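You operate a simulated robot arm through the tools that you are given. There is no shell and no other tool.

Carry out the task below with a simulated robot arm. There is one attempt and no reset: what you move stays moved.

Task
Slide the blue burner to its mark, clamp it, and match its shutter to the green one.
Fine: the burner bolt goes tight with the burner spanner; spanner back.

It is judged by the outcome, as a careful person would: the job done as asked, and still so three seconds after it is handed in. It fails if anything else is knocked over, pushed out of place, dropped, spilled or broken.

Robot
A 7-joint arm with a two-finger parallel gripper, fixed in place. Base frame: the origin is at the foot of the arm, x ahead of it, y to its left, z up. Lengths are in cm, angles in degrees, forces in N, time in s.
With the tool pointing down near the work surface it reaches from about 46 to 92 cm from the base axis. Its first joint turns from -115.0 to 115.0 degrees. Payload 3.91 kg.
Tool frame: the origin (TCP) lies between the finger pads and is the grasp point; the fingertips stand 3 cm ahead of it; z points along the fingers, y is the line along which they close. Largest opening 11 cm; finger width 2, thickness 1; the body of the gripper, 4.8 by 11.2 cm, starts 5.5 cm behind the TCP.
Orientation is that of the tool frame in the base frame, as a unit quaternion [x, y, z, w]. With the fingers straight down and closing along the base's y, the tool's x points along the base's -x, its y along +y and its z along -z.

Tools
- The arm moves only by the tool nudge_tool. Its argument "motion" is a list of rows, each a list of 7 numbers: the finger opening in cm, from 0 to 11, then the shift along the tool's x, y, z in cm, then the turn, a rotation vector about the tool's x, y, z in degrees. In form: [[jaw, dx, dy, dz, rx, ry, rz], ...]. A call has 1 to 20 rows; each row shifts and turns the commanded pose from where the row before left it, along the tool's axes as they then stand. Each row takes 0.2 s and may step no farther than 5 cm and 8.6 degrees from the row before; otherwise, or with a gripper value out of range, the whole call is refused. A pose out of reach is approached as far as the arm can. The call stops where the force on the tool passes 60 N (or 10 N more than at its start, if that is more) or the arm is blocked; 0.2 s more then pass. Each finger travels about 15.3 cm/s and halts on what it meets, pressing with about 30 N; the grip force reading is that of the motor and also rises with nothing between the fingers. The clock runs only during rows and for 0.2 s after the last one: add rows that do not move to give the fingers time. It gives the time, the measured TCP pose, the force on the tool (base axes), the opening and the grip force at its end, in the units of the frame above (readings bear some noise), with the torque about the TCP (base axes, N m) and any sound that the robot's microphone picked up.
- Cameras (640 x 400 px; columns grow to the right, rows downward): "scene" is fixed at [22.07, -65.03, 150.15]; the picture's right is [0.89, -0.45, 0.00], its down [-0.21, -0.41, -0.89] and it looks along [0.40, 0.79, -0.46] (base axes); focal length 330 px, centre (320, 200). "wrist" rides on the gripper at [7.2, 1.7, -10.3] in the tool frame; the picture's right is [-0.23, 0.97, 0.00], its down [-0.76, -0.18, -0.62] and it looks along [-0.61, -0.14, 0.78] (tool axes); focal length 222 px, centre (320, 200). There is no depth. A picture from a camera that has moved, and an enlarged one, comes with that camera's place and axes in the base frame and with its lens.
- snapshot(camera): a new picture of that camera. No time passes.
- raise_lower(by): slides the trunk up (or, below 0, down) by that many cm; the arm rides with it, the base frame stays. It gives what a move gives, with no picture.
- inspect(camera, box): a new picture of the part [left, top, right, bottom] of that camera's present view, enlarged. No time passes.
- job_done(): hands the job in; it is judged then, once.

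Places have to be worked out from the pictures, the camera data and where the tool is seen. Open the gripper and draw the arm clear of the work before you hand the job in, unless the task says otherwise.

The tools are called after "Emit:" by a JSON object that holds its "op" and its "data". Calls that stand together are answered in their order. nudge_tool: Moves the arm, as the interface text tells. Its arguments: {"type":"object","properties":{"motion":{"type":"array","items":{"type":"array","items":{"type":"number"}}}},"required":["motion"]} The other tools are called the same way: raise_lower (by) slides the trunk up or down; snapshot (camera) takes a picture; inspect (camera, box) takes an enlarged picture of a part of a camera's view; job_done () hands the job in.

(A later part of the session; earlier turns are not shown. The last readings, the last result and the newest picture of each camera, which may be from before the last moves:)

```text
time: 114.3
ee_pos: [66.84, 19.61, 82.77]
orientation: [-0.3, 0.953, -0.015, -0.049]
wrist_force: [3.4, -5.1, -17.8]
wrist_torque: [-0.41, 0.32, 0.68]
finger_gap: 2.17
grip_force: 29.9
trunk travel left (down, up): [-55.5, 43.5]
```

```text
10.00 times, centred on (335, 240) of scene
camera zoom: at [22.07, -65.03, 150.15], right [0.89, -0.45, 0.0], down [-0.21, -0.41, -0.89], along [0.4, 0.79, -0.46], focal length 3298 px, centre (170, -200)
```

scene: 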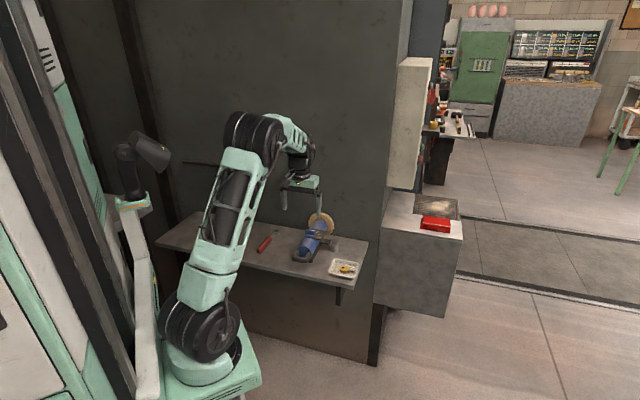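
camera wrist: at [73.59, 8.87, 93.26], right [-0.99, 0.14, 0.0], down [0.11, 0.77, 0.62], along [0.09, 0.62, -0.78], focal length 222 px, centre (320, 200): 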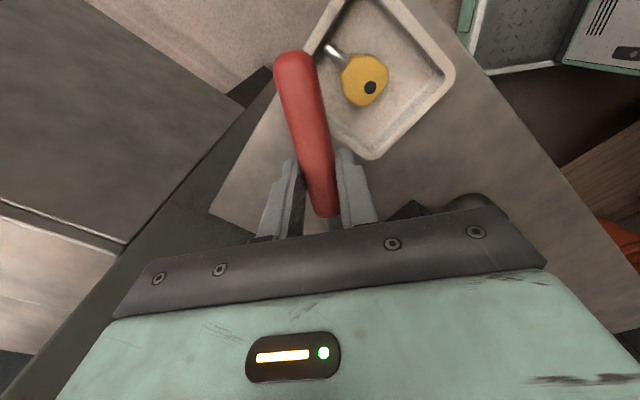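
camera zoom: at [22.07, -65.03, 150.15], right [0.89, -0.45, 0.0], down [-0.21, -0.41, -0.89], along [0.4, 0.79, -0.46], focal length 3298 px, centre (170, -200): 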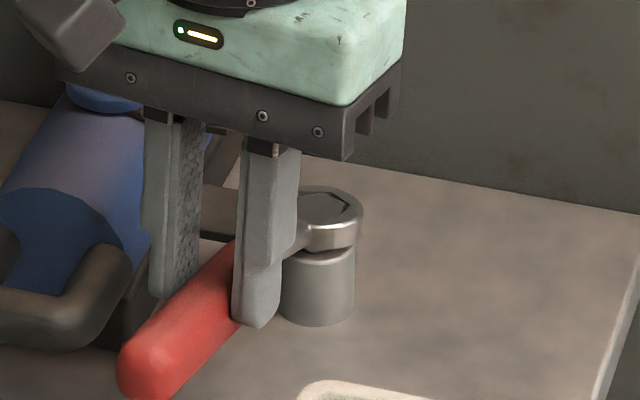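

The ring stuck on the hex under residual torque and the spanner pitched in the grip. I'll lower back to the same height and rotate back a couple of degrees to free it.

Emit:
{"op": "nudge_tool", "data": {"motion": [[1.6, -0.098, 0, 0.995, 0, 0, 0], [1.6, -0.068, 0, 0.697, 0, 0, 0], [1.6, -0.039, 0, 0.4, 0, 0, 0], [1.6, 0, 0, 0, 0, 0, 0], [1.6, 0, 0, 0, 0, 0, 0]]}}

Emit:
{"op": "inspect", "data": {"camera": "scene", "box": [310, 220, 360, 260]}}

```text
time: 115.5
ee_pos: [66.88, 19.91, 80.77]
orientation: [-0.301, 0.953, -0.014, -0.044]
wrist_force: [2.0, -6.7, 11.5]
wrist_torque: [0.27, -0.7, 0.62]
finger_gap: 2.17
grip_force: 30.0
trunk travel left (down, up): [-55.5, 43.5]
```

```text
10.00 times, centred on (335, 240) of scene
camera zoom: at [22.07, -65.03, 150.15], right [0.89, -0.45, 0.0], down [-0.21, -0.41, -0.89], along [0.4, 0.79, -0.46], focal length 3298 px, centre (170, -200)
```

zoom: 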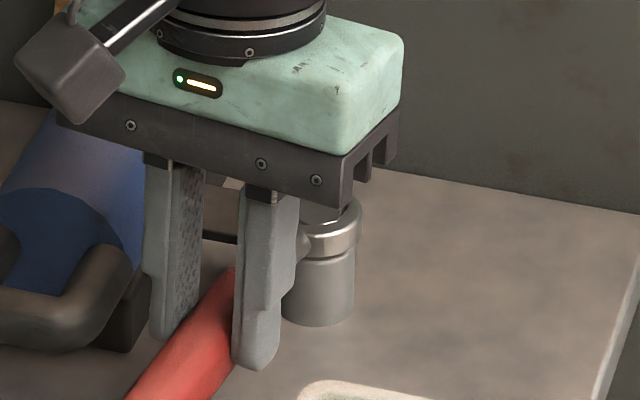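

The ring is seated again but still carries about 1.2 N·m of wind-up. I'll back off 2° to unload it without loosening the bolt.

Emit:
{"op": "nudge_tool", "data": {"motion": [[1.6, 0, -0.153, -0.05, 0.098, 0, -0.995], [1.6, 0, -0.153, -0.05, 0.098, 0, -0.995], [1.6, 0, 0, 0, 0, 0, 0], [1.6, 0, 0, 0, 0, 0, 0]]}}

```text
time: 116.5
ee_pos: [67.01, 19.56, 80.88]
orientation: [-0.317, 0.947, -0.015, -0.046]
wrist_force: [8.3, 2.3, 4.1]
wrist_torque: [0.25, -0.49, 0.71]
finger_gap: 2.16
grip_force: 29.5
trunk travel left (down, up): [-55.5, 43.5]
```

Some load remains at about 1 N·m. I'll back off another 3° and ease inward.

Emit:
{"op": "nudge_tool", "data": {"motion": [[1.6, -0.07, -0.153, 0, 0.098, 0, -0.995], [1.6, 0, -0.153, -0.03, 0.098, 0, -0.995], [1.6, 0, -0.153, -0.03, 0.098, 0, -0.995], [1.6, 0, 0, 0, 0, 0, 0], [1.6, 0, 0, 0, 0, 0, 0]]}}

Emit:
{"op": "inspect", "data": {"camera": "scene", "box": [310, 220, 360, 260]}}

```text
time: 117.7
ee_pos: [67.4, 19.33, 80.92]
orientation: [-0.341, 0.939, -0.017, -0.047]
wrist_force: [4.8, 4.6, -5.9]
wrist_torque: [-0.15, 0.22, 0.8]
finger_gap: 2.16
grip_force: 29.8
trunk travel left (down, up): [-55.5, 43.5]
```

```text
10.00 times, centred on (335, 240) of scene
camera zoom: at [22.07, -65.03, 150.15], right [0.89, -0.45, 0.0], down [-0.21, -0.41, -0.89], along [0.4, 0.79, -0.46], focal length 3298 px, centre (170, -200)
```

zoom: 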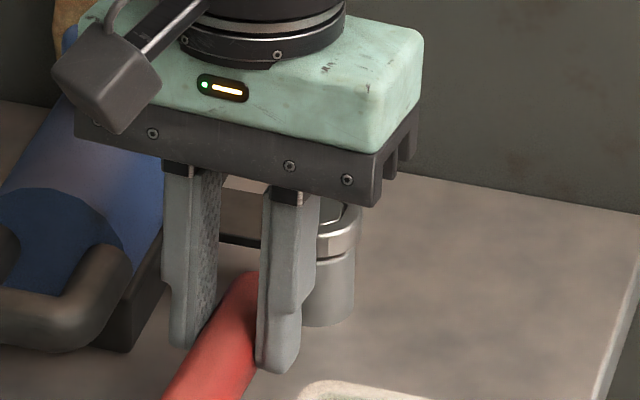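

I'll check from the wrist camera how the handle sits in the grip now.

Emit:
{"op": "inspect", "data": {"camera": "wrist", "box": [230, 30, 410, 240]}}

Emit:
{"op": "inspect", "data": {"camera": "scene", "box": [325, 232, 350, 248]}}

```text
1.90 times, centred on (320, 135) of wrist
camera zoom: at [61.54, 16.68, 91.85], right [-0.45, 0.89, -0.02], down [0.74, 0.39, 0.54], along [0.49, 0.23, -0.84], focal length 423 px, centre (320, 324)
```

zoom: 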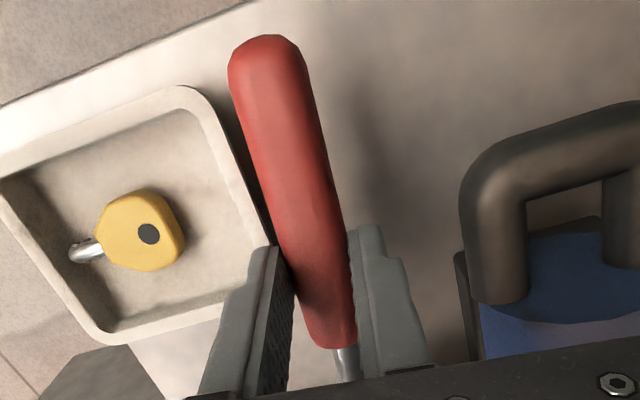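

```text
16.00 times, centred on (338, 240) of scene
camera zoom: at [22.07, -65.03, 150.15], right [0.89, -0.45, 0.0], down [-0.21, -0.41, -0.89], along [0.4, 0.79, -0.46], focal length 5278 px, centre (40, -440)
```

zoom: 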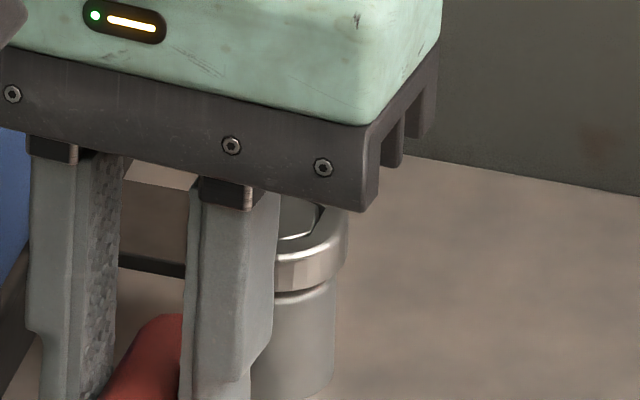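

The handle hasn't slipped much in the grip; the ring is just still loaded. I'll back off a few more degrees in small steps and watch the torque.

Emit:
{"op": "nudge_tool", "data": {"motion": [[1.6, -0.06, -0.153, 0, 0.098, 0, -0.995], [1.6, 0, -0.153, 0, 0.098, 0, -0.995], [1.6, 0, 0, 0, 0, 0, 0], [1.6, 0, 0, 0, 0, 0, 0]]}}

Emit:
{"op": "nudge_tool", "data": {"motion": [[1.6, 0, -0.153, 0, 0.098, 0, -0.995], [1.6, 0, -0.153, 0, 0.098, 0, -0.995], [1.6, 0, 0, 0, 0, 0, 0], [1.6, 0, 0, 0, 0, 0, 0]]}}

```text
time: 118.7
ee_pos: [67.53, 19.16, 80.92]
orientation: [-0.358, 0.932, -0.018, -0.046]
wrist_force: [-3.7, -0.6, -5.1]
wrist_torque: [-0.31, 0.41, 0.71]
finger_gap: 2.16
grip_force: 30.4
trunk travel left (down, up): [-55.5, 43.5]
```

```text
time: 119.7
ee_pos: [67.74, 18.91, 80.95]
orientation: [-0.374, 0.926, -0.018, -0.046]
wrist_force: [-5.6, -0.6, -3.7]
wrist_torque: [-0.27, 0.44, 0.77]
finger_gap: 2.17
grip_force: 30.6
trunk travel left (down, up): [-55.5, 43.5]
```

Net torque is dropping, now about 0.5 N·m. I'll back off a little further.

Emit:
{"op": "nudge_tool", "data": {"motion": [[1.6, 0, -0.153, 0, 0.098, 0, -0.995], [1.6, 0, -0.153, 0, 0.098, 0, -0.995], [1.6, 0, -0.153, 0, 0.098, 0, -0.995], [1.6, 0, 0, 0, 0, 0, 0], [1.6, 0, 0, 0, 0, 0, 0]]}}

Emit:
{"op": "inspect", "data": {"camera": "scene", "box": [310, 220, 360, 260]}}

```text
time: 120.9
ee_pos: [68.12, 18.55, 80.96]
orientation: [-0.399, 0.916, -0.02, -0.045]
wrist_force: [-6.1, 0.3, -2.1]
wrist_torque: [-0.14, 0.28, 0.59]
finger_gap: 2.17
grip_force: 30.4
trunk travel left (down, up): [-55.5, 43.5]
```

```text
10.00 times, centred on (335, 240) of scene
camera zoom: at [22.07, -65.03, 150.15], right [0.89, -0.45, 0.0], down [-0.21, -0.41, -0.89], along [0.4, 0.79, -0.46], focal length 3298 px, centre (170, -200)
```

zoom: 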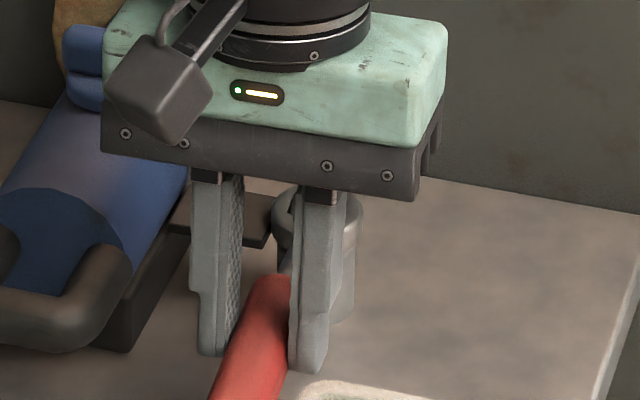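

Net torque is nearly zero. I'll lift in small steps and watch whether the ring comes free.

Emit:
{"op": "nudge_tool", "data": {"motion": [[1.6, 0, 0.05, 0, 0, 0, 0], [1.6, 0.029, 0, -0.299, 0, 0, 0], [1.6, 0.029, 0, -0.299, 0, 0, 0], [1.6, 0, 0, 0, 0, 0, 0]]}}

Emit:
{"op": "inspect", "data": {"camera": "scene", "box": [310, 220, 360, 260]}}

```text
time: 121.9
ee_pos: [67.97, 18.63, 81.44]
orientation: [-0.398, 0.916, -0.019, -0.045]
wrist_force: [0.4, 2.4, -12.1]
wrist_torque: [-0.51, 0.5, 0.43]
finger_gap: 2.14
grip_force: 30.0
trunk travel left (down, up): [-55.5, 43.5]
```

```text
10.00 times, centred on (335, 240) of scene
camera zoom: at [22.07, -65.03, 150.15], right [0.89, -0.45, 0.0], down [-0.21, -0.41, -0.89], along [0.4, 0.79, -0.46], focal length 3298 px, centre (170, -200)
```

zoom: 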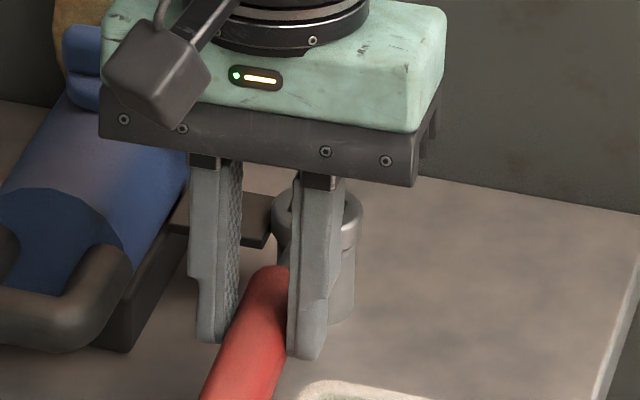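

The ring is still held, at about 12 N. I'll rotate back another 4° to free the couple.

Emit:
{"op": "nudge_tool", "data": {"motion": [[1.6, 0, -0.153, 0, 0.098, 0, -0.995], [1.6, 0, -0.153, 0, 0.098, 0, -0.995], [1.6, 0, -0.153, 0, 0.098, 0, -0.995], [1.6, 0, -0.153, 0, 0.098, 0, -0.995], [1.6, 0, 0, 0, 0, 0, 0], [1.6, 0, 0, 0, 0, 0, 0]]}}

Emit:
{"op": "inspect", "data": {"camera": "scene", "box": [310, 220, 360, 260]}}

```text
time: 123.3
ee_pos: [68.5, 18.24, 81.48]
orientation: [-0.429, 0.902, -0.021, -0.044]
wrist_force: [-1.1, 4.6, -3.6]
wrist_torque: [-0.05, 0.18, 0.39]
finger_gap: 2.13
grip_force: 30.2
trunk travel left (down, up): [-55.5, 43.5]
```

```text
10.00 times, centred on (335, 240) of scene
camera zoom: at [22.07, -65.03, 150.15], right [0.89, -0.45, 0.0], down [-0.21, -0.41, -0.89], along [0.4, 0.79, -0.46], focal length 3298 px, centre (170, -200)
```

zoom: 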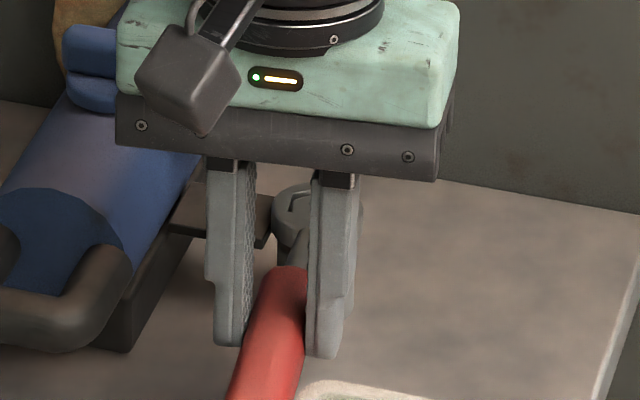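

The loads have dropped and the net torque is about zero. I'll lift again.

Emit:
{"op": "nudge_tool", "data": {"motion": [[1.6, 0.029, 0, -0.299, 0, 0, 0], [1.6, 0.029, 0, -0.299, 0, 0, 0], [1.6, 0, 0, 0, 0, 0, 0]]}}

Emit:
{"op": "inspect", "data": {"camera": "scene", "box": [310, 220, 360, 260]}}

```text
time: 124.1
ee_pos: [68.55, 18.31, 82.07]
orientation: [-0.429, 0.902, -0.021, -0.044]
wrist_force: [1.8, 7.5, -5.8]
wrist_torque: [0.0, 0.2, 0.41]
finger_gap: 2.13
grip_force: 29.9
trunk travel left (down, up): [-55.5, 43.5]
```

```text
10.00 times, centred on (335, 240) of scene
camera zoom: at [22.07, -65.03, 150.15], right [0.89, -0.45, 0.0], down [-0.21, -0.41, -0.89], along [0.4, 0.79, -0.46], focal length 3298 px, centre (170, -200)
```

zoom: 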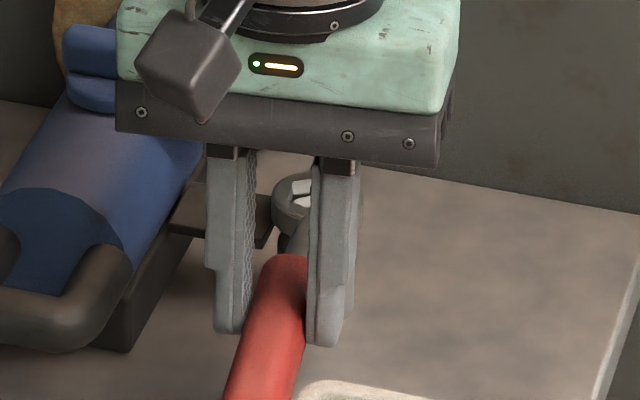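

The ring is rising with the tool now. I'll ease inward slightly and continue lifting.

Emit:
{"op": "nudge_tool", "data": {"motion": [[1.6, -0.07, 0, 0, 0, 0, 0], [1.6, 0.029, 0, -0.299, 0, 0, 0], [1.6, 0.029, 0, -0.299, 0, 0, 0], [1.6, 0.029, 0, -0.299, 0, 0, 0], [1.6, 0, 0, 0, 0, 0, 0]]}}

Emit:
{"op": "inspect", "data": {"camera": "scene", "box": [310, 220, 360, 260]}}

```text
time: 125.3
ee_pos: [68.65, 18.24, 83.14]
orientation: [-0.429, 0.902, -0.021, -0.044]
wrist_force: [0.8, 0.6, -1.0]
wrist_torque: [0.02, 0.02, 0.01]
finger_gap: 2.12
grip_force: 30.0
trunk travel left (down, up): [-55.5, 43.5]
```

```text
10.00 times, centred on (335, 240) of scene
camera zoom: at [22.07, -65.03, 150.15], right [0.89, -0.45, 0.0], down [-0.21, -0.41, -0.89], along [0.4, 0.79, -0.46], focal length 3298 px, centre (170, -200)
```

zoom: 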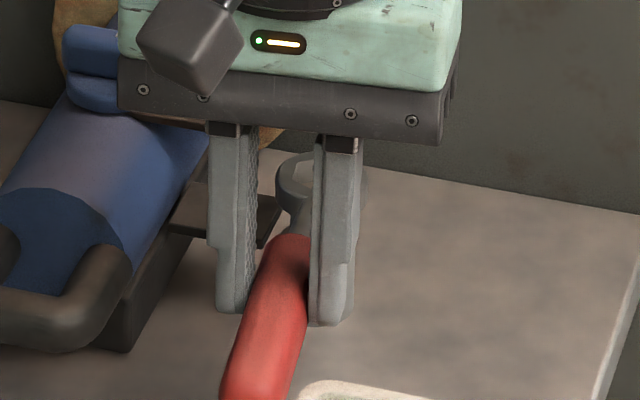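

The ring is free. I'll raise 1 cm more and swing back 60° about the bolt axis; the bolt relaxed a bit with the ring, so the new start is about h=−24.

Emit:
{"op": "nudge_tool", "data": {"motion": [[1.6, 0.098, 0, -0.995, 0, 0, 0], [1.6, -0.052, -0.742, -0.005, 0.488, 0, -4.976], [1.6, -0.052, -0.742, -0.005, 0.488, 0, -4.976], [1.6, -0.052, -0.742, -0.005, 0.488, 0, -4.976], [1.6, -0.052, -0.742, -0.005, 0.488, 0, -4.976], [1.6, -0.052, -0.742, -0.005, 0.488, 0, -4.976], [1.6, -0.052, -0.742, -0.005, 0.488, 0, -4.976], [1.6, -0.052, -0.742, -0.005, 0.488, 0, -4.976], [1.6, -0.052, -0.742, -0.005, 0.488, 0, -4.976], [1.6, -0.052, -0.742, -0.005, 0.488, 0, -4.976], [1.6, -0.052, -0.742, -0.005, 0.488, 0, -4.976], [1.6, -0.052, -0.742, -0.005, 0.488, 0, -4.976], [1.6, -0.052, -0.742, -0.005, 0.488, 0, -4.976], [1.6, 0, 0, 0, 0, 0, 0], [1.6, 0, 0, 0, 0, 0, 0]]}}

Emit:
{"op": "inspect", "data": {"camera": "scene", "box": [322, 226, 362, 251]}}

Emit:
{"op": "inspect", "data": {"camera": "scene", "box": [320, 210, 400, 265]}}

```text
time: 128.5
ee_pos: [76.99, 17.11, 84.12]
orientation: [0.823, -0.566, 0.04, 0.028]
wrist_force: [-0.5, 0.5, -1.0]
wrist_torque: [-0.01, -0.01, 0.0]
finger_gap: 2.13
grip_force: 29.5
trunk travel left (down, up): [-55.5, 43.5]
```

```text
16.00 times, centred on (342, 238) of scene
camera zoom: at [22.07, -65.03, 150.15], right [0.89, -0.45, 0.0], down [-0.21, -0.41, -0.89], along [0.4, 0.79, -0.46], focal length 5278 px, centre (-32, -416)
```

zoom: 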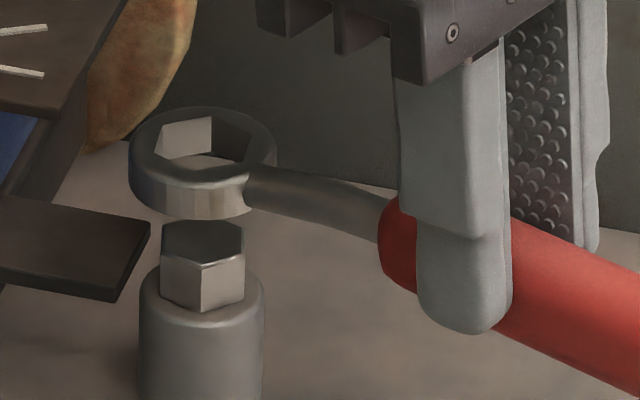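

```text
7.27 times, centred on (360, 238) of scene
camera zoom: at [22.07, -65.03, 150.15], right [0.89, -0.45, 0.0], down [-0.21, -0.41, -0.89], along [0.4, 0.79, -0.46], focal length 2399 px, centre (29, -73)
```

zoom: 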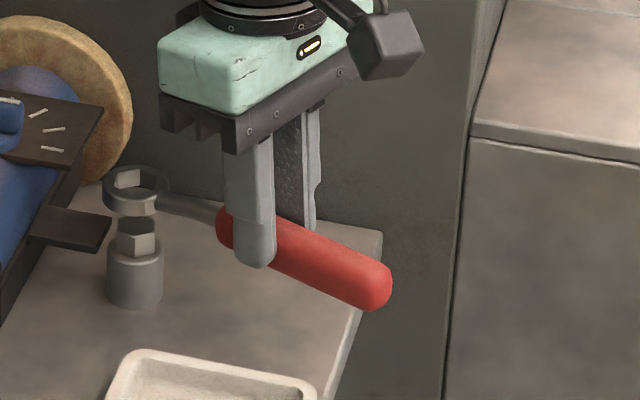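

The bolt hex is clearly visible at about 46° mod 60, having relaxed slightly from its maximum, and the spanner is back square in the fingers, so my tilt now pitches the ring down about 5°. I'll remove the tilt and rotate 8° counter-clockwise to match the hex.

Emit:
{"op": "nudge_tool", "data": {"motion": [[1.6, 0.1, 0, 0, 0, -2.8, 0], [1.6, 0.1, 0, 0, 0, -2.8, 0], [1.6, -0.03, -0.616, 0, 0, 0, -4], [1.6, -0.03, -0.616, 0, 0, 0, -4], [1.6, 0, 0, 0, 0, 0, 0], [1.6, 0, 0, 0, 0, 0, 0]]}}

Emit:
{"op": "inspect", "data": {"camera": "scene", "box": [322, 226, 362, 251]}}

```text
time: 129.9
ee_pos: [78.01, 17.35, 84.05]
orientation: [0.862, -0.508, -0.001, 0.0]
wrist_force: [0.3, -0.1, -1.6]
wrist_torque: [-0.01, 0.03, 0.0]
finger_gap: 2.15
grip_force: 30.2
trunk travel left (down, up): [-55.5, 43.5]
```

```text
16.00 times, centred on (342, 238) of scene
camera zoom: at [22.07, -65.03, 150.15], right [0.89, -0.45, 0.0], down [-0.21, -0.41, -0.89], along [0.4, 0.79, -0.46], focal length 5278 px, centre (-32, -416)
```

zoom: 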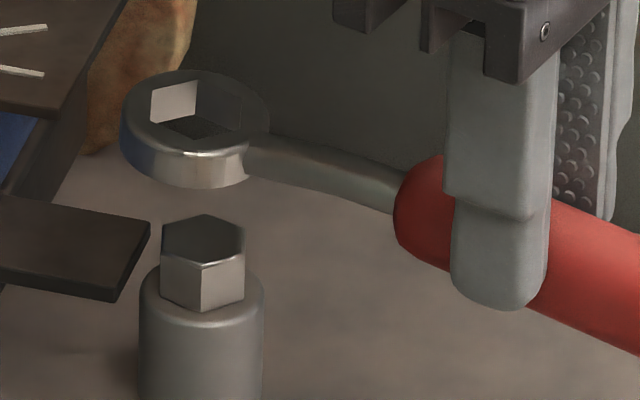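

Orientation matches now. The spanner slid about 0.25 cm in the grip, so I'll shift to center the ring and lower partway.

Emit:
{"op": "nudge_tool", "data": {"motion": [[1.6, 0.18, 0.05, 0.5, 0, 0, 0], [1.6, 0.17, 0.05, 0.5, 0, 0, 0], [1.6, 0, 0, 0.6, 0, 0, 0], [1.6, 0, 0, 0, 0, 0, 0], [1.6, 0, 0, 0, 0, 0, 0]]}}

Emit:
{"op": "inspect", "data": {"camera": "scene", "box": [322, 228, 362, 253]}}

```text
time: 131.1
ee_pos: [78.22, 17.05, 82.43]
orientation: [0.861, -0.508, 0.001, 0.0]
wrist_force: [-0.1, -0.6, -1.0]
wrist_torque: [0.03, 0.0, -0.01]
finger_gap: 2.14
grip_force: 30.0
trunk travel left (down, up): [-55.5, 43.5]
```

```text
16.00 times, centred on (342, 240) of scene
camera zoom: at [22.07, -65.03, 150.15], right [0.89, -0.45, 0.0], down [-0.21, -0.41, -0.89], along [0.4, 0.79, -0.46], focal length 5278 px, centre (-32, -448)
```

zoom: 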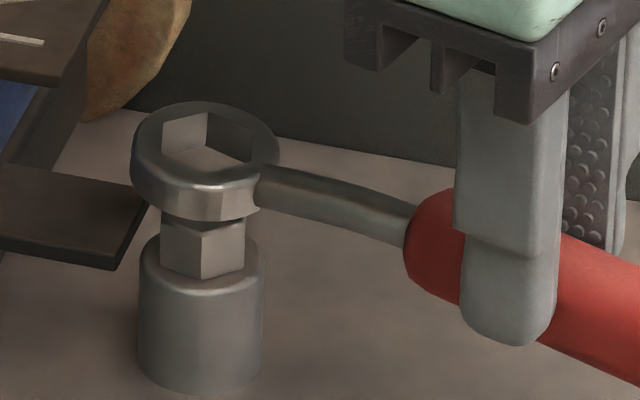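

The ring is directly over the bolt. I'll lower in small steps.

Emit:
{"op": "nudge_tool", "data": {"motion": [[1.6, 0, 0, 0.4, 0, 0, 0], [1.6, 0, 0, 0.2, 0, 0, 0], [1.6, 0, 0, 0.2, 0, 0, 0], [1.6, 0, 0, 0.15, 0, 0, 0], [1.6, 0, 0, 0, 0, 0, 0], [1.6, 0, 0, 0, 0, 0, 0]]}}

Emit:
{"op": "inspect", "data": {"camera": "scene", "box": [322, 230, 362, 255]}}

```text
time: 132.5
ee_pos: [78.27, 17.24, 81.53]
orientation: [0.861, -0.508, 0.001, 0.0]
wrist_force: [0.6, 0.4, -0.7]
wrist_torque: [0.0, 0.0, 0.01]
finger_gap: 2.14
grip_force: 30.2
trunk travel left (down, up): [-55.5, 43.5]
```

```text
16.00 times, centred on (342, 242) of scene
camera zoom: at [22.07, -65.03, 150.15], right [0.89, -0.45, 0.0], down [-0.21, -0.41, -0.89], along [0.4, 0.79, -0.46], focal length 5278 px, centre (-32, -480)
```

zoom: 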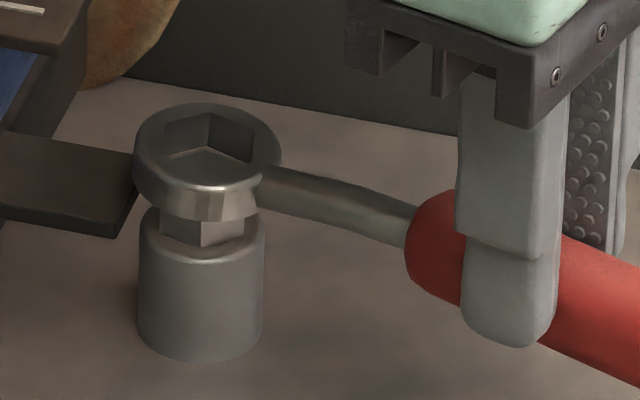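

The ring is at hex-top level, about 0.1 cm too far right. I'll correct and lower gently.

Emit:
{"op": "nudge_tool", "data": {"motion": [[1.6, -0.09, 0.06, 0, 0, 0, 0], [1.6, 0, 0, 0.15, 0, 0, 0], [1.6, 0, 0, 0.15, 0, 0, 0], [1.6, 0, 0, 0, 0, 0, 0], [1.6, 0, 0, 0, 0, 0, 0]]}}

Emit:
{"op": "inspect", "data": {"camera": "scene", "box": [322, 230, 362, 255]}}

```text
time: 133.7
ee_pos: [78.15, 17.21, 81.25]
orientation: [0.861, -0.508, 0.001, 0.001]
wrist_force: [2.3, 0.9, -0.7]
wrist_torque: [0.08, -0.02, -0.15]
finger_gap: 2.15
grip_force: 30.0
trunk travel left (down, up): [-55.5, 43.5]
```

```text
16.00 times, centred on (342, 242) of scene
camera zoom: at [22.07, -65.03, 150.15], right [0.89, -0.45, 0.0], down [-0.21, -0.41, -0.89], along [0.4, 0.79, -0.46], focal length 5278 px, centre (-32, -480)
```

zoom: 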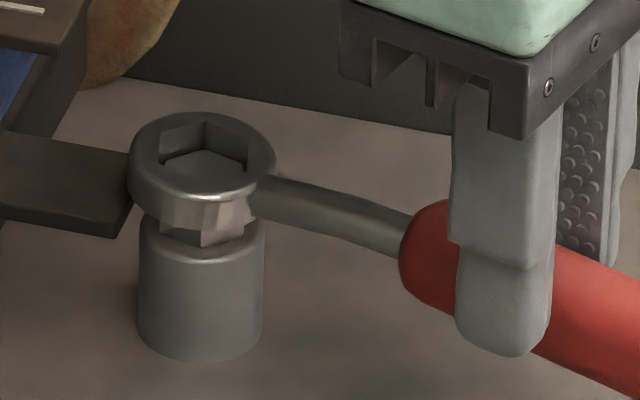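

It's on the hex. I'll seat it fully.

Emit:
{"op": "nudge_tool", "data": {"motion": [[1.6, 0, 0, 0.2, 0, 0, 0], [1.6, 0, 0, 0.2, 0, 0, 0], [1.6, 0, 0, 0.2, 0, 0, 0], [1.6, 0, 0, 0, 0, 0, 0]]}}

Emit:
{"op": "inspect", "data": {"camera": "scene", "box": [322, 230, 362, 255]}}

```text
time: 134.7
ee_pos: [78.22, 17.15, 80.66]
orientation: [0.861, -0.509, 0.001, 0.001]
wrist_force: [2.1, -1.0, -0.8]
wrist_torque: [0.05, -0.04, -0.13]
finger_gap: 2.13
grip_force: 29.7
trunk travel left (down, up): [-55.5, 43.5]
```

```text
16.00 times, centred on (342, 242) of scene
camera zoom: at [22.07, -65.03, 150.15], right [0.89, -0.45, 0.0], down [-0.21, -0.41, -0.89], along [0.4, 0.79, -0.46], focal length 5278 px, centre (-32, -480)
```

zoom: 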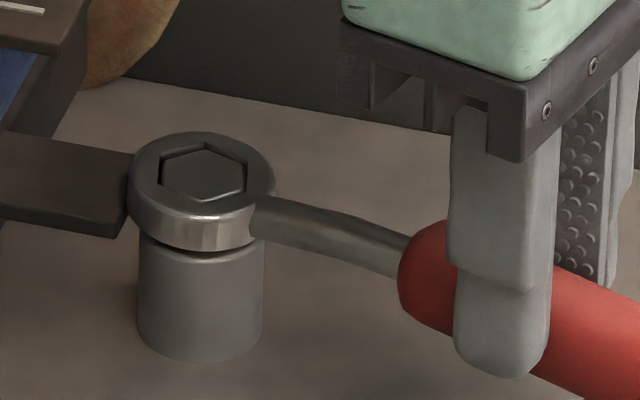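

Perfectly seated with the hex flush. Now the tightening stroke: 20° first, then smaller increments with torque checks.

Emit:
{"op": "nudge_tool", "data": {"motion": [[1.6, -0.034, 0.784, 0, 0, 0, 5], [1.6, -0.034, 0.784, 0, 0, 0, 5], [1.6, -0.034, 0.784, 0, 0, 0, 5], [1.6, -0.034, 0.784, 0, 0, 0, 5], [1.6, 0, 0, 0, 0, 0, 0]]}}

Emit:
{"op": "nudge_tool", "data": {"motion": [[1.6, -0.034, 0.784, 0, 0, 0, 5], [1.6, -0.034, 0.784, 0, 0, 0, 5], [1.6, 0, 0, 0, 0, 0, 0]]}}

```text
time: 135.9
ee_pos: [75.32, 16.17, 80.68]
orientation: [0.76, -0.65, 0.001, -0.001]
wrist_force: [11.1, 4.6, -4.5]
wrist_torque: [-0.37, -0.46, 0.07]
finger_gap: 2.13
grip_force: 29.5
trunk travel left (down, up): [-55.5, 43.5]
```

```text
time: 136.7
ee_pos: [73.85, 16.18, 80.65]
orientation: [-0.7, 0.714, -0.001, 0.001]
wrist_force: [21.3, 9.1, -2.7]
wrist_torque: [-0.29, -0.65, 0.08]
finger_gap: 2.13
grip_force: 29.9
trunk travel left (down, up): [-55.5, 43.5]
```

Resisting torque has climbed from 1 to 2 N·m over the last 10°, so the bolt is tightening. I'll ease inward and continue 5° at a time.

Emit:
{"op": "nudge_tool", "data": {"motion": [[1.6, -0.08, 0, 0, 0, 0, 0], [1.6, -0.034, 0.784, 0, 0, 0, 5], [1.6, 0, 0, 0, 0, 0, 0]]}}

Emit:
{"op": "nudge_tool", "data": {"motion": [[1.6, -0.034, 0.784, 0, 0, 0, 5], [1.6, 0, 0, 0, 0, 0, 0]]}}

Emit:
{"op": "inspect", "data": {"camera": "scene", "box": [310, 220, 360, 260]}}

```text
time: 137.5
ee_pos: [73.14, 16.17, 80.83]
orientation: [-0.668, 0.744, -0.001, 0.001]
wrist_force: [21.6, 3.6, 5.5]
wrist_torque: [0.13, -0.68, 0.35]
finger_gap: 2.16
grip_force: 30.0
trunk travel left (down, up): [-55.5, 43.5]
```

```text
time: 138.1
ee_pos: [72.26, 16.25, 80.71]
orientation: [-0.635, 0.773, -0.001, 0.001]
wrist_force: [25.4, -0.2, 4.2]
wrist_torque: [-0.1, -0.81, 0.41]
finger_gap: 2.17
grip_force: 30.0
trunk travel left (down, up): [-55.5, 43.5]
```

```text
10.00 times, centred on (335, 240) of scene
camera zoom: at [22.07, -65.03, 150.15], right [0.89, -0.45, 0.0], down [-0.21, -0.41, -0.89], along [0.4, 0.79, -0.46], focal length 3298 px, centre (170, -200)
```

zoom: 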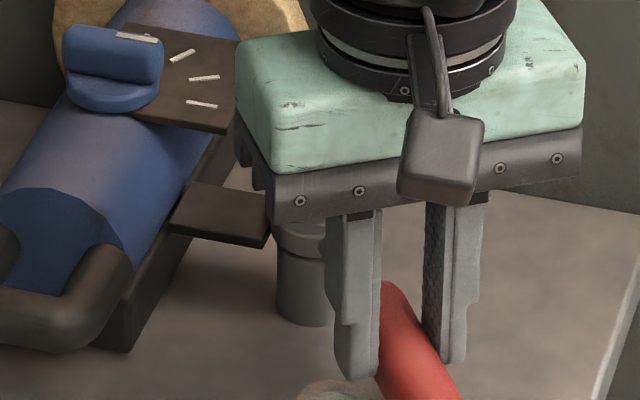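

Torque is about 2.65 N·m and rising. I'll continue.

Emit:
{"op": "nudge_tool", "data": {"motion": [[1.6, -0.034, 0.784, 0, 0, 0, 5], [1.6, 0, 0, 0, 0, 0, 0]]}}

Emit:
{"op": "nudge_tool", "data": {"motion": [[1.6, -0.034, 0.784, 0, 0, 0, 5], [1.6, 0, 0, 0, 0, 0, 0]]}}

Emit:
{"op": "inspect", "data": {"camera": "wrist", "box": [200, 20, 440, 240]}}

```text
time: 138.7
ee_pos: [71.62, 16.43, 80.67]
orientation: [-0.601, 0.8, -0.001, 0.0]
wrist_force: [27.0, -2.2, 3.4]
wrist_torque: [-0.24, -0.83, 0.48]
finger_gap: 2.15
grip_force: 30.1
trunk travel left (down, up): [-55.5, 43.5]
```

```text
time: 139.3
ee_pos: [70.76, 16.72, 80.75]
orientation: [-0.565, 0.825, -0.001, 0.001]
wrist_force: [27.3, -6.9, 2.1]
wrist_torque: [-0.39, -0.81, 0.33]
finger_gap: 2.15
grip_force: 30.1
trunk travel left (down, up): [-55.5, 43.5]
```

```text
1.82 times, centred on (320, 130) of wrist
camera zoom: at [66.56, 10.56, 91.02], right [-0.83, 0.56, 0.0], down [0.44, 0.65, 0.62], along [0.35, 0.51, -0.78], focal length 404 px, centre (320, 327)
```

zoom: 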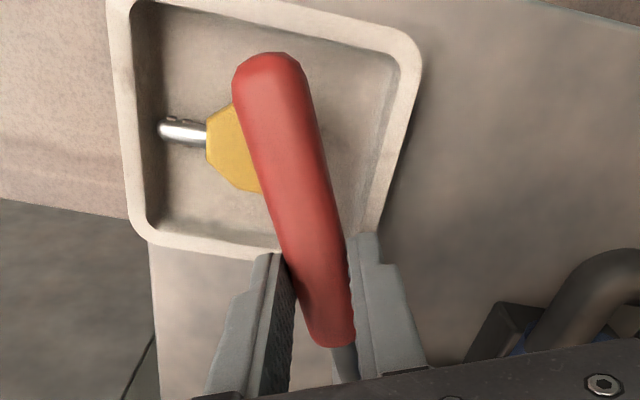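

About 2.85 N·m and still turning, with the handle steady in the grip. I'll continue the stroke.

Emit:
{"op": "nudge_tool", "data": {"motion": [[1.6, -0.034, 0.784, 0, 0, 0, 5], [1.6, 0, 0, 0, 0, 0, 0]]}}

Emit:
{"op": "nudge_tool", "data": {"motion": [[1.6, -0.034, 0.784, 0, 0, 0, 5], [1.6, 0, 0, 0, 0, 0, 0]]}}

Emit:
{"op": "nudge_tool", "data": {"motion": [[1.6, -0.034, 0.784, 0, 0, 0, 5], [1.6, 0, 0, 0, 0, 0, 0]]}}

Emit:
{"op": "inspect", "data": {"camera": "scene", "box": [310, 220, 360, 260]}}

```text
time: 139.9
ee_pos: [69.55, 17.11, 80.62]
orientation: [-0.529, 0.849, 0.001, -0.003]
wrist_force: [7.2, -5.0, 2.2]
wrist_torque: [-0.22, -0.26, -0.64]
finger_gap: 2.24
grip_force: 29.9
trunk travel left (down, up): [-55.5, 43.5]
```

```text
time: 140.5
ee_pos: [69.09, 17.53, 80.56]
orientation: [-0.492, 0.871, 0.001, -0.001]
wrist_force: [6.7, -0.9, -5.0]
wrist_torque: [-0.64, 0.14, -0.17]
finger_gap: 2.15
grip_force: 29.7
trunk travel left (down, up): [-55.5, 43.5]
```

```text
time: 141.1
ee_pos: [68.56, 17.8, 80.73]
orientation: [-0.453, 0.891, 0.0, 0.001]
wrist_force: [4.7, 0.9, -2.5]
wrist_torque: [-0.04, -0.03, -0.2]
finger_gap: 2.14
grip_force: 29.9
trunk travel left (down, up): [-55.5, 43.5]
```

```text
10.00 times, centred on (335, 240) of scene
camera zoom: at [22.07, -65.03, 150.15], right [0.89, -0.45, 0.0], down [-0.21, -0.41, -0.89], along [0.4, 0.79, -0.46], focal length 3298 px, centre (170, -200)
```

zoom: 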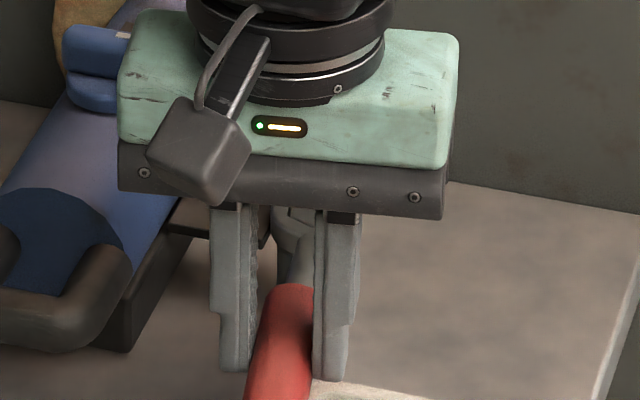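

The load dropped suddenly around h=−71, so the ring may have cammed off the hex. I'll look closely.

Emit:
{"op": "inspect", "data": {"camera": "scene", "box": [322, 232, 347, 248]}}

Emit:
{"op": "inspect", "data": {"camera": "wrist", "box": [200, 20, 440, 240]}}

```text
16.00 times, centred on (334, 240) of scene
camera zoom: at [22.07, -65.03, 150.15], right [0.89, -0.45, 0.0], down [-0.21, -0.41, -0.89], along [0.4, 0.79, -0.46], focal length 5278 px, centre (88, -440)
```

zoom: 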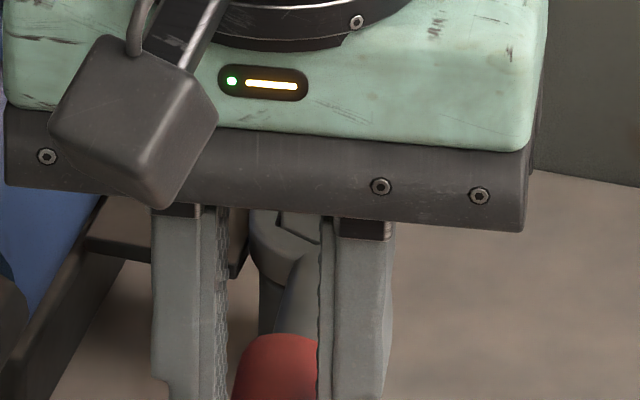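

```text
1.82 times, centred on (320, 130) of wrist
camera zoom: at [62.84, 13.04, 91.0], right [-0.65, 0.76, 0.0], down [0.59, 0.51, 0.62], along [0.47, 0.41, -0.78], focal length 404 px, centre (320, 327)
```

zoom: 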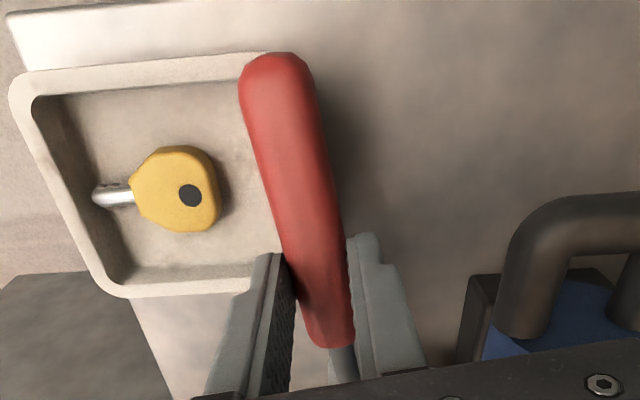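

The spanner shifted a bit in the grip. I'll lift it clear and inspect the bolt and ring.

Emit:
{"op": "nudge_tool", "data": {"motion": [[1.6, 0, 0, -0.5, 0, 0, 0], [1.6, 0, 0, -0.7, 0, 0, 0], [1.6, 0, 0, -0.8, 0, 0, 0], [1.6, 0, 0, 0, 0, 0, 0]]}}

Emit:
{"op": "inspect", "data": {"camera": "scene", "box": [310, 220, 360, 260]}}

```text
time: 142.1
ee_pos: [68.47, 17.87, 82.73]
orientation: [-0.455, 0.891, 0.0, 0.0]
wrist_force: [1.0, 0.4, -1.0]
wrist_torque: [0.01, 0.01, -0.01]
finger_gap: 2.13
grip_force: 29.7
trunk travel left (down, up): [-55.5, 43.5]
```

```text
10.00 times, centred on (335, 240) of scene
camera zoom: at [22.07, -65.03, 150.15], right [0.89, -0.45, 0.0], down [-0.21, -0.41, -0.89], along [0.4, 0.79, -0.46], focal length 3298 px, centre (170, -200)
```

zoom: 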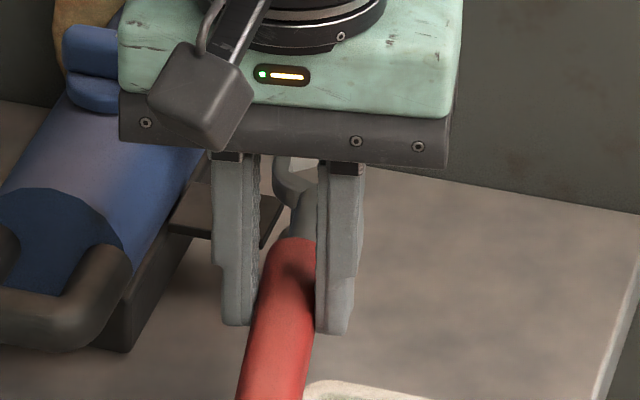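

It lifted freely. I'll swing back 55° for a clear look at the bolt.

Emit:
{"op": "nudge_tool", "data": {"motion": [[1.6, 0, 0, -0.8, 0, 0, 0], [1.6, -0.034, -0.784, 0, 0, 0, -5], [1.6, -0.034, -0.784, 0, 0, 0, -5], [1.6, -0.034, -0.784, 0, 0, 0, -5], [1.6, -0.034, -0.784, 0, 0, 0, -5], [1.6, -0.034, -0.784, 0, 0, 0, -5], [1.6, -0.034, -0.784, 0, 0, 0, -5], [1.6, -0.034, -0.784, 0, 0, 0, -5], [1.6, -0.034, -0.784, 0, 0, 0, -5], [1.6, -0.034, -0.784, 0, 0, 0, -5], [1.6, -0.034, -0.784, 0, 0, 0, -5], [1.6, -0.034, -0.784, 0, 0, 0, -5], [1.6, 0, 0, 0, 0, 0, 0], [1.6, 0, 0, 0, 0, 0, 0]]}}

Emit:
{"op": "inspect", "data": {"camera": "scene", "box": [322, 226, 362, 251]}}

Emit:
{"op": "inspect", "data": {"camera": "scene", "box": [320, 210, 400, 265]}}

```text
time: 145.1
ee_pos: [76.81, 16.52, 83.44]
orientation: [0.814, -0.581, 0.0, 0.0]
wrist_force: [0.5, 0.6, -0.9]
wrist_torque: [0.01, 0.01, 0.02]
finger_gap: 2.16
grip_force: 30.2
trunk travel left (down, up): [-55.5, 43.5]
```

```text
16.00 times, centred on (342, 238) of scene
camera zoom: at [22.07, -65.03, 150.15], right [0.89, -0.45, 0.0], down [-0.21, -0.41, -0.89], along [0.4, 0.79, -0.46], focal length 5278 px, centre (-32, -416)
```

zoom: 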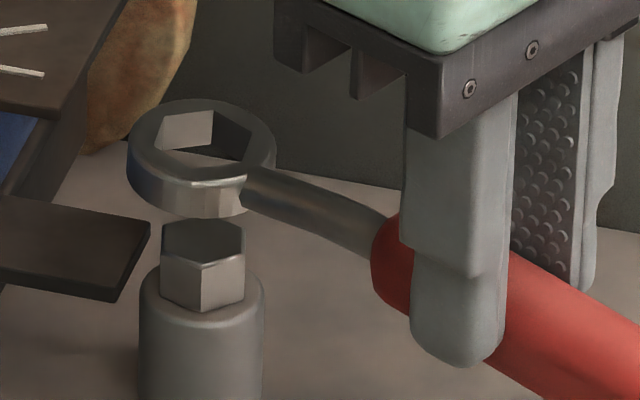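

```text
7.27 times, centred on (360, 238) of scene
camera zoom: at [22.07, -65.03, 150.15], right [0.89, -0.45, 0.0], down [-0.21, -0.41, -0.89], along [0.4, 0.79, -0.46], focal length 2399 px, centre (29, -73)
```

zoom: 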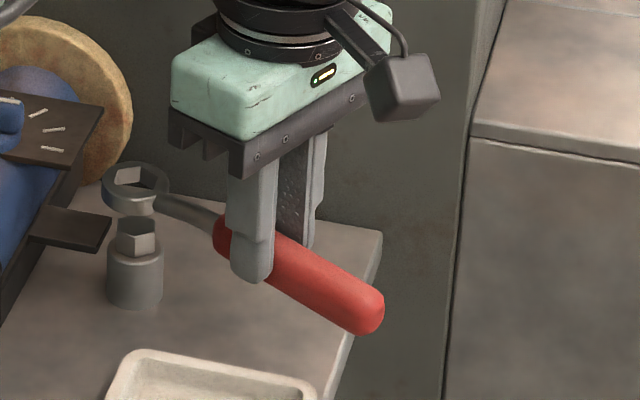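

The bolt head shows the same orientation mod 60, so it advanced about 60° under up to 2.85 N·m before the ring popped off. I'll rotate 9° to match the hex and re-engage for another tightening push.

Emit:
{"op": "nudge_tool", "data": {"motion": [[1.6, 0.03, -0.706, 0, 0, 0, -4.5], [1.6, 0.0, -0.706, 0, 0, 0, -4.5], [1.6, 0, 0, 0.5, 0, 0, 0], [1.6, 0, 0, 0.5, 0, 0, 0], [1.6, 0, 0, 0, 0, 0, 0], [1.6, 0, 0, 0, 0, 0, 0]]}}

Emit:
{"op": "inspect", "data": {"camera": "scene", "box": [322, 228, 362, 253]}}

```text
time: 146.5
ee_pos: [77.99, 17.08, 82.43]
orientation: [0.857, -0.516, 0.001, 0.0]
wrist_force: [-0.8, -0.4, -1.1]
wrist_torque: [0.0, -0.01, -0.01]
finger_gap: 2.1
grip_force: 30.0
trunk travel left (down, up): [-55.5, 43.5]
```

```text
16.00 times, centred on (342, 240) of scene
camera zoom: at [22.07, -65.03, 150.15], right [0.89, -0.45, 0.0], down [-0.21, -0.41, -0.89], along [0.4, 0.79, -0.46], focal length 5278 px, centre (-32, -448)
```

zoom: 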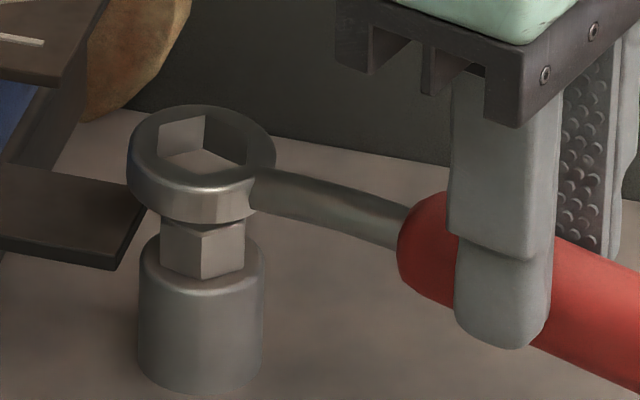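

Well aligned. I'll lower onto the hex.

Emit:
{"op": "nudge_tool", "data": {"motion": [[1.6, 0.04, 0, 0.4, 0, 0, 0], [1.6, 0, 0, 0.25, 0, 0, 0], [1.6, 0, 0, 0.2, 0, 0, 0], [1.6, 0, 0, 0.2, 0, 0, 0], [1.6, 0, 0, 0.15, 0, 0, 0], [1.6, 0, 0, 0, 0, 0, 0], [1.6, 0, 0, 0, 0, 0, 0]]}}

Emit:
{"op": "inspect", "data": {"camera": "scene", "box": [322, 230, 362, 255]}}

```text
time: 148.1
ee_pos: [78.04, 17.1, 81.24]
orientation: [0.857, -0.515, 0.0, 0.0]
wrist_force: [2.4, 3.0, -0.4]
wrist_torque: [0.07, -0.01, -0.19]
finger_gap: 2.12
grip_force: 30.1
trunk travel left (down, up): [-55.5, 43.5]
```

```text
16.00 times, centred on (342, 242) of scene
camera zoom: at [22.07, -65.03, 150.15], right [0.89, -0.45, 0.0], down [-0.21, -0.41, -0.89], along [0.4, 0.79, -0.46], focal length 5278 px, centre (-32, -480)
```

zoom: 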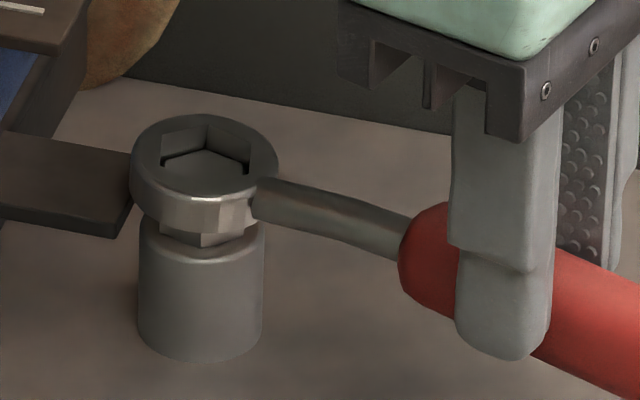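

Engaged again. I'll seat it as deep as it goes comfortably.

Emit:
{"op": "nudge_tool", "data": {"motion": [[1.6, -0.02, -0.02, 0.2, 0, 0, 0], [1.6, 0, 0, 0.2, 0, 0, 0], [1.6, 0, 0, 0.2, 0, 0, 0], [1.6, 0, 0, 0.15, 0, 0, 0], [1.6, 0, 0, 0, 0, 0, 0]]}}

Emit:
{"op": "inspect", "data": {"camera": "scene", "box": [322, 230, 362, 255]}}

```text
time: 149.3
ee_pos: [78.09, 17.08, 80.61]
orientation: [0.856, -0.516, 0.0, -0.002]
wrist_force: [2.1, 1.2, 9.2]
wrist_torque: [0.58, 0.19, -0.24]
finger_gap: 2.14
grip_force: 29.9
trunk travel left (down, up): [-55.5, 43.5]
```

```text
16.00 times, centred on (342, 242) of scene
camera zoom: at [22.07, -65.03, 150.15], right [0.89, -0.45, 0.0], down [-0.21, -0.41, -0.89], along [0.4, 0.79, -0.46], focal length 5278 px, centre (-32, -480)
```

zoom: 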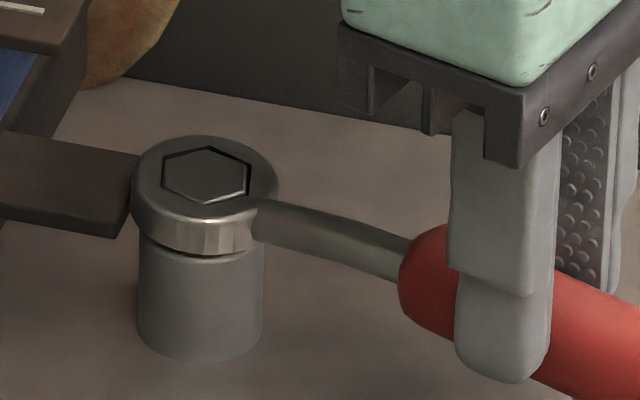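

Seated with the hex flush. I'll turn in 5° steps and read the torque each time.

Emit:
{"op": "nudge_tool", "data": {"motion": [[1.6, -0.034, 0.784, 0, 0, 0, 5], [1.6, -0.034, 0.784, 0, 0, 0, 5], [1.6, 0, 0, 0, 0, 0, 0]]}}

Emit:
{"op": "nudge_tool", "data": {"motion": [[1.6, -0.034, 0.784, 0, 0, 0, 5], [1.6, 0, 0, 0, 0, 0, 0]]}}

Emit:
{"op": "nudge_tool", "data": {"motion": [[1.6, -0.034, 0.784, 0, 0, 0, 5], [1.6, 0, 0, 0, 0, 0, 0]]}}

Emit:
{"op": "inspect", "data": {"camera": "scene", "box": [322, 230, 362, 255]}}

```text
time: 150.1
ee_pos: [76.54, 16.5, 80.43]
orientation: [0.809, -0.588, 0.0, -0.001]
wrist_force: [9.7, 8.7, 4.9]
wrist_torque: [0.29, -0.38, -0.24]
finger_gap: 2.13
grip_force: 29.9
trunk travel left (down, up): [-55.5, 43.5]
```

```text
time: 150.7
ee_pos: [75.96, 16.19, 80.56]
orientation: [0.783, -0.623, 0.0, -0.001]
wrist_force: [13.3, 10.7, 6.2]
wrist_torque: [0.45, -0.4, 0.02]
finger_gap: 2.15
grip_force: 30.0
trunk travel left (down, up): [-55.5, 43.5]
```

```text
time: 151.3
ee_pos: [75.28, 16.12, 80.61]
orientation: [0.754, -0.657, 0.0, -0.001]
wrist_force: [14.4, 10.2, 8.4]
wrist_torque: [0.5, -0.45, 0.41]
finger_gap: 2.16
grip_force: 29.7
trunk travel left (down, up): [-55.5, 43.5]
```

```text
16.00 times, centred on (342, 242) of scene
camera zoom: at [22.07, -65.03, 150.15], right [0.89, -0.45, 0.0], down [-0.21, -0.41, -0.89], along [0.4, 0.79, -0.46], focal length 5278 px, centre (-32, -480)
```

zoom: 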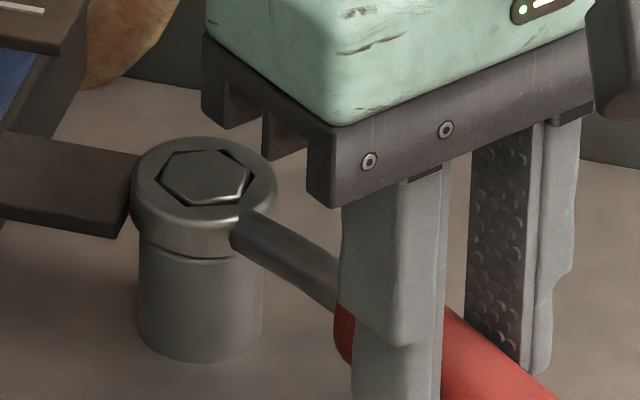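

The bolt is turning against rising torque, 0.8→1.4→1.8 N·m. I'll take it up to around 2.5 N·m and then check whether it holds there.

Emit:
{"op": "nudge_tool", "data": {"motion": [[1.6, -0.08, 0, 0, 0, 0, 0], [1.6, -0.034, 0.784, 0, 0, 0, 5], [1.6, 0, 0, 0, 0, 0, 0]]}}

Emit:
{"op": "nudge_tool", "data": {"motion": [[1.6, -0.034, 0.784, 0, 0, 0, 5], [1.6, 0, 0, 0, 0, 0, 0]]}}

Emit:
{"op": "inspect", "data": {"camera": "scene", "box": [322, 230, 362, 255]}}

```text
time: 152.1
ee_pos: [74.48, 16.02, 80.54]
orientation: [0.724, -0.689, 0.001, -0.002]
wrist_force: [20.6, 8.2, 6.0]
wrist_torque: [0.18, -0.68, 0.4]
finger_gap: 2.18
grip_force: 29.9
trunk travel left (down, up): [-55.5, 43.5]
```

```text
time: 152.7
ee_pos: [73.83, 15.98, 80.57]
orientation: [-0.693, 0.721, -0.002, 0.001]
wrist_force: [26.1, 3.4, 6.6]
wrist_torque: [0.18, -0.8, 0.56]
finger_gap: 2.16
grip_force: 30.0
trunk travel left (down, up): [-55.5, 43.5]
```

```text
16.00 times, centred on (342, 242) of scene
camera zoom: at [22.07, -65.03, 150.15], right [0.89, -0.45, 0.0], down [-0.21, -0.41, -0.89], along [0.4, 0.79, -0.46], focal length 5278 px, centre (-32, -480)
```

zoom: 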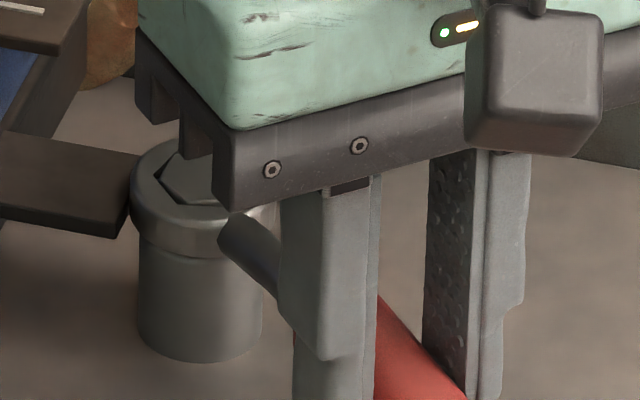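

Torque is about 2.9 N·m. Now I'll back off gently in 3° steps to see whether the bolt holds its angle or springs back.

Emit:
{"op": "nudge_tool", "data": {"motion": [[1.6, 0, -0.236, 0, 0, 0, -1.5], [1.6, 0, -0.236, 0, 0, 0, -1.5], [1.6, 0, 0, 0, 0, 0, 0], [1.6, 0, 0, 0, 0, 0, 0]]}}

Emit:
{"op": "nudge_tool", "data": {"motion": [[1.6, 0, -0.236, 0, 0, 0, -1.5], [1.6, 0, -0.236, 0, 0, 0, -1.5], [1.6, 0, 0, 0, 0, 0, 0], [1.6, 0, 0, 0, 0, 0, 0]]}}

Emit:
{"op": "inspect", "data": {"camera": "scene", "box": [322, 230, 362, 255]}}

```text
time: 153.7
ee_pos: [74.2, 15.93, 80.53]
orientation: [0.713, -0.702, 0.0, -0.002]
wrist_force: [23.0, 2.3, 7.5]
wrist_torque: [0.22, -0.72, 0.46]
finger_gap: 2.17
grip_force: 29.7
trunk travel left (down, up): [-55.5, 43.5]
```

```text
time: 154.7
ee_pos: [74.63, 15.94, 80.61]
orientation: [0.731, -0.682, 0.001, -0.001]
wrist_force: [18.9, 3.5, 9.4]
wrist_torque: [0.45, -0.64, 0.47]
finger_gap: 2.1
grip_force: 29.8
trunk travel left (down, up): [-55.5, 43.5]
```

```text
16.00 times, centred on (342, 242) of scene
camera zoom: at [22.07, -65.03, 150.15], right [0.89, -0.45, 0.0], down [-0.21, -0.41, -0.89], along [0.4, 0.79, -0.46], focal length 5278 px, centre (-32, -480)
```

zoom: 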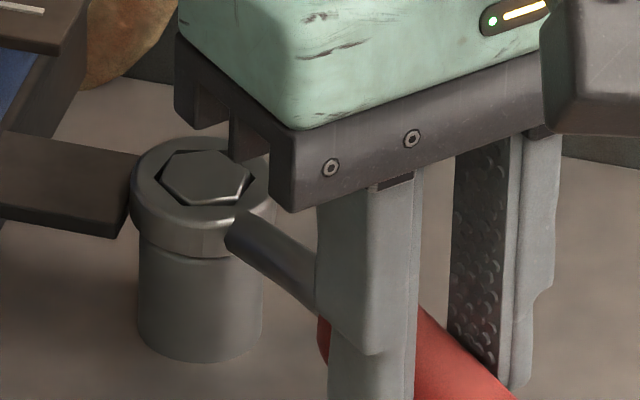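

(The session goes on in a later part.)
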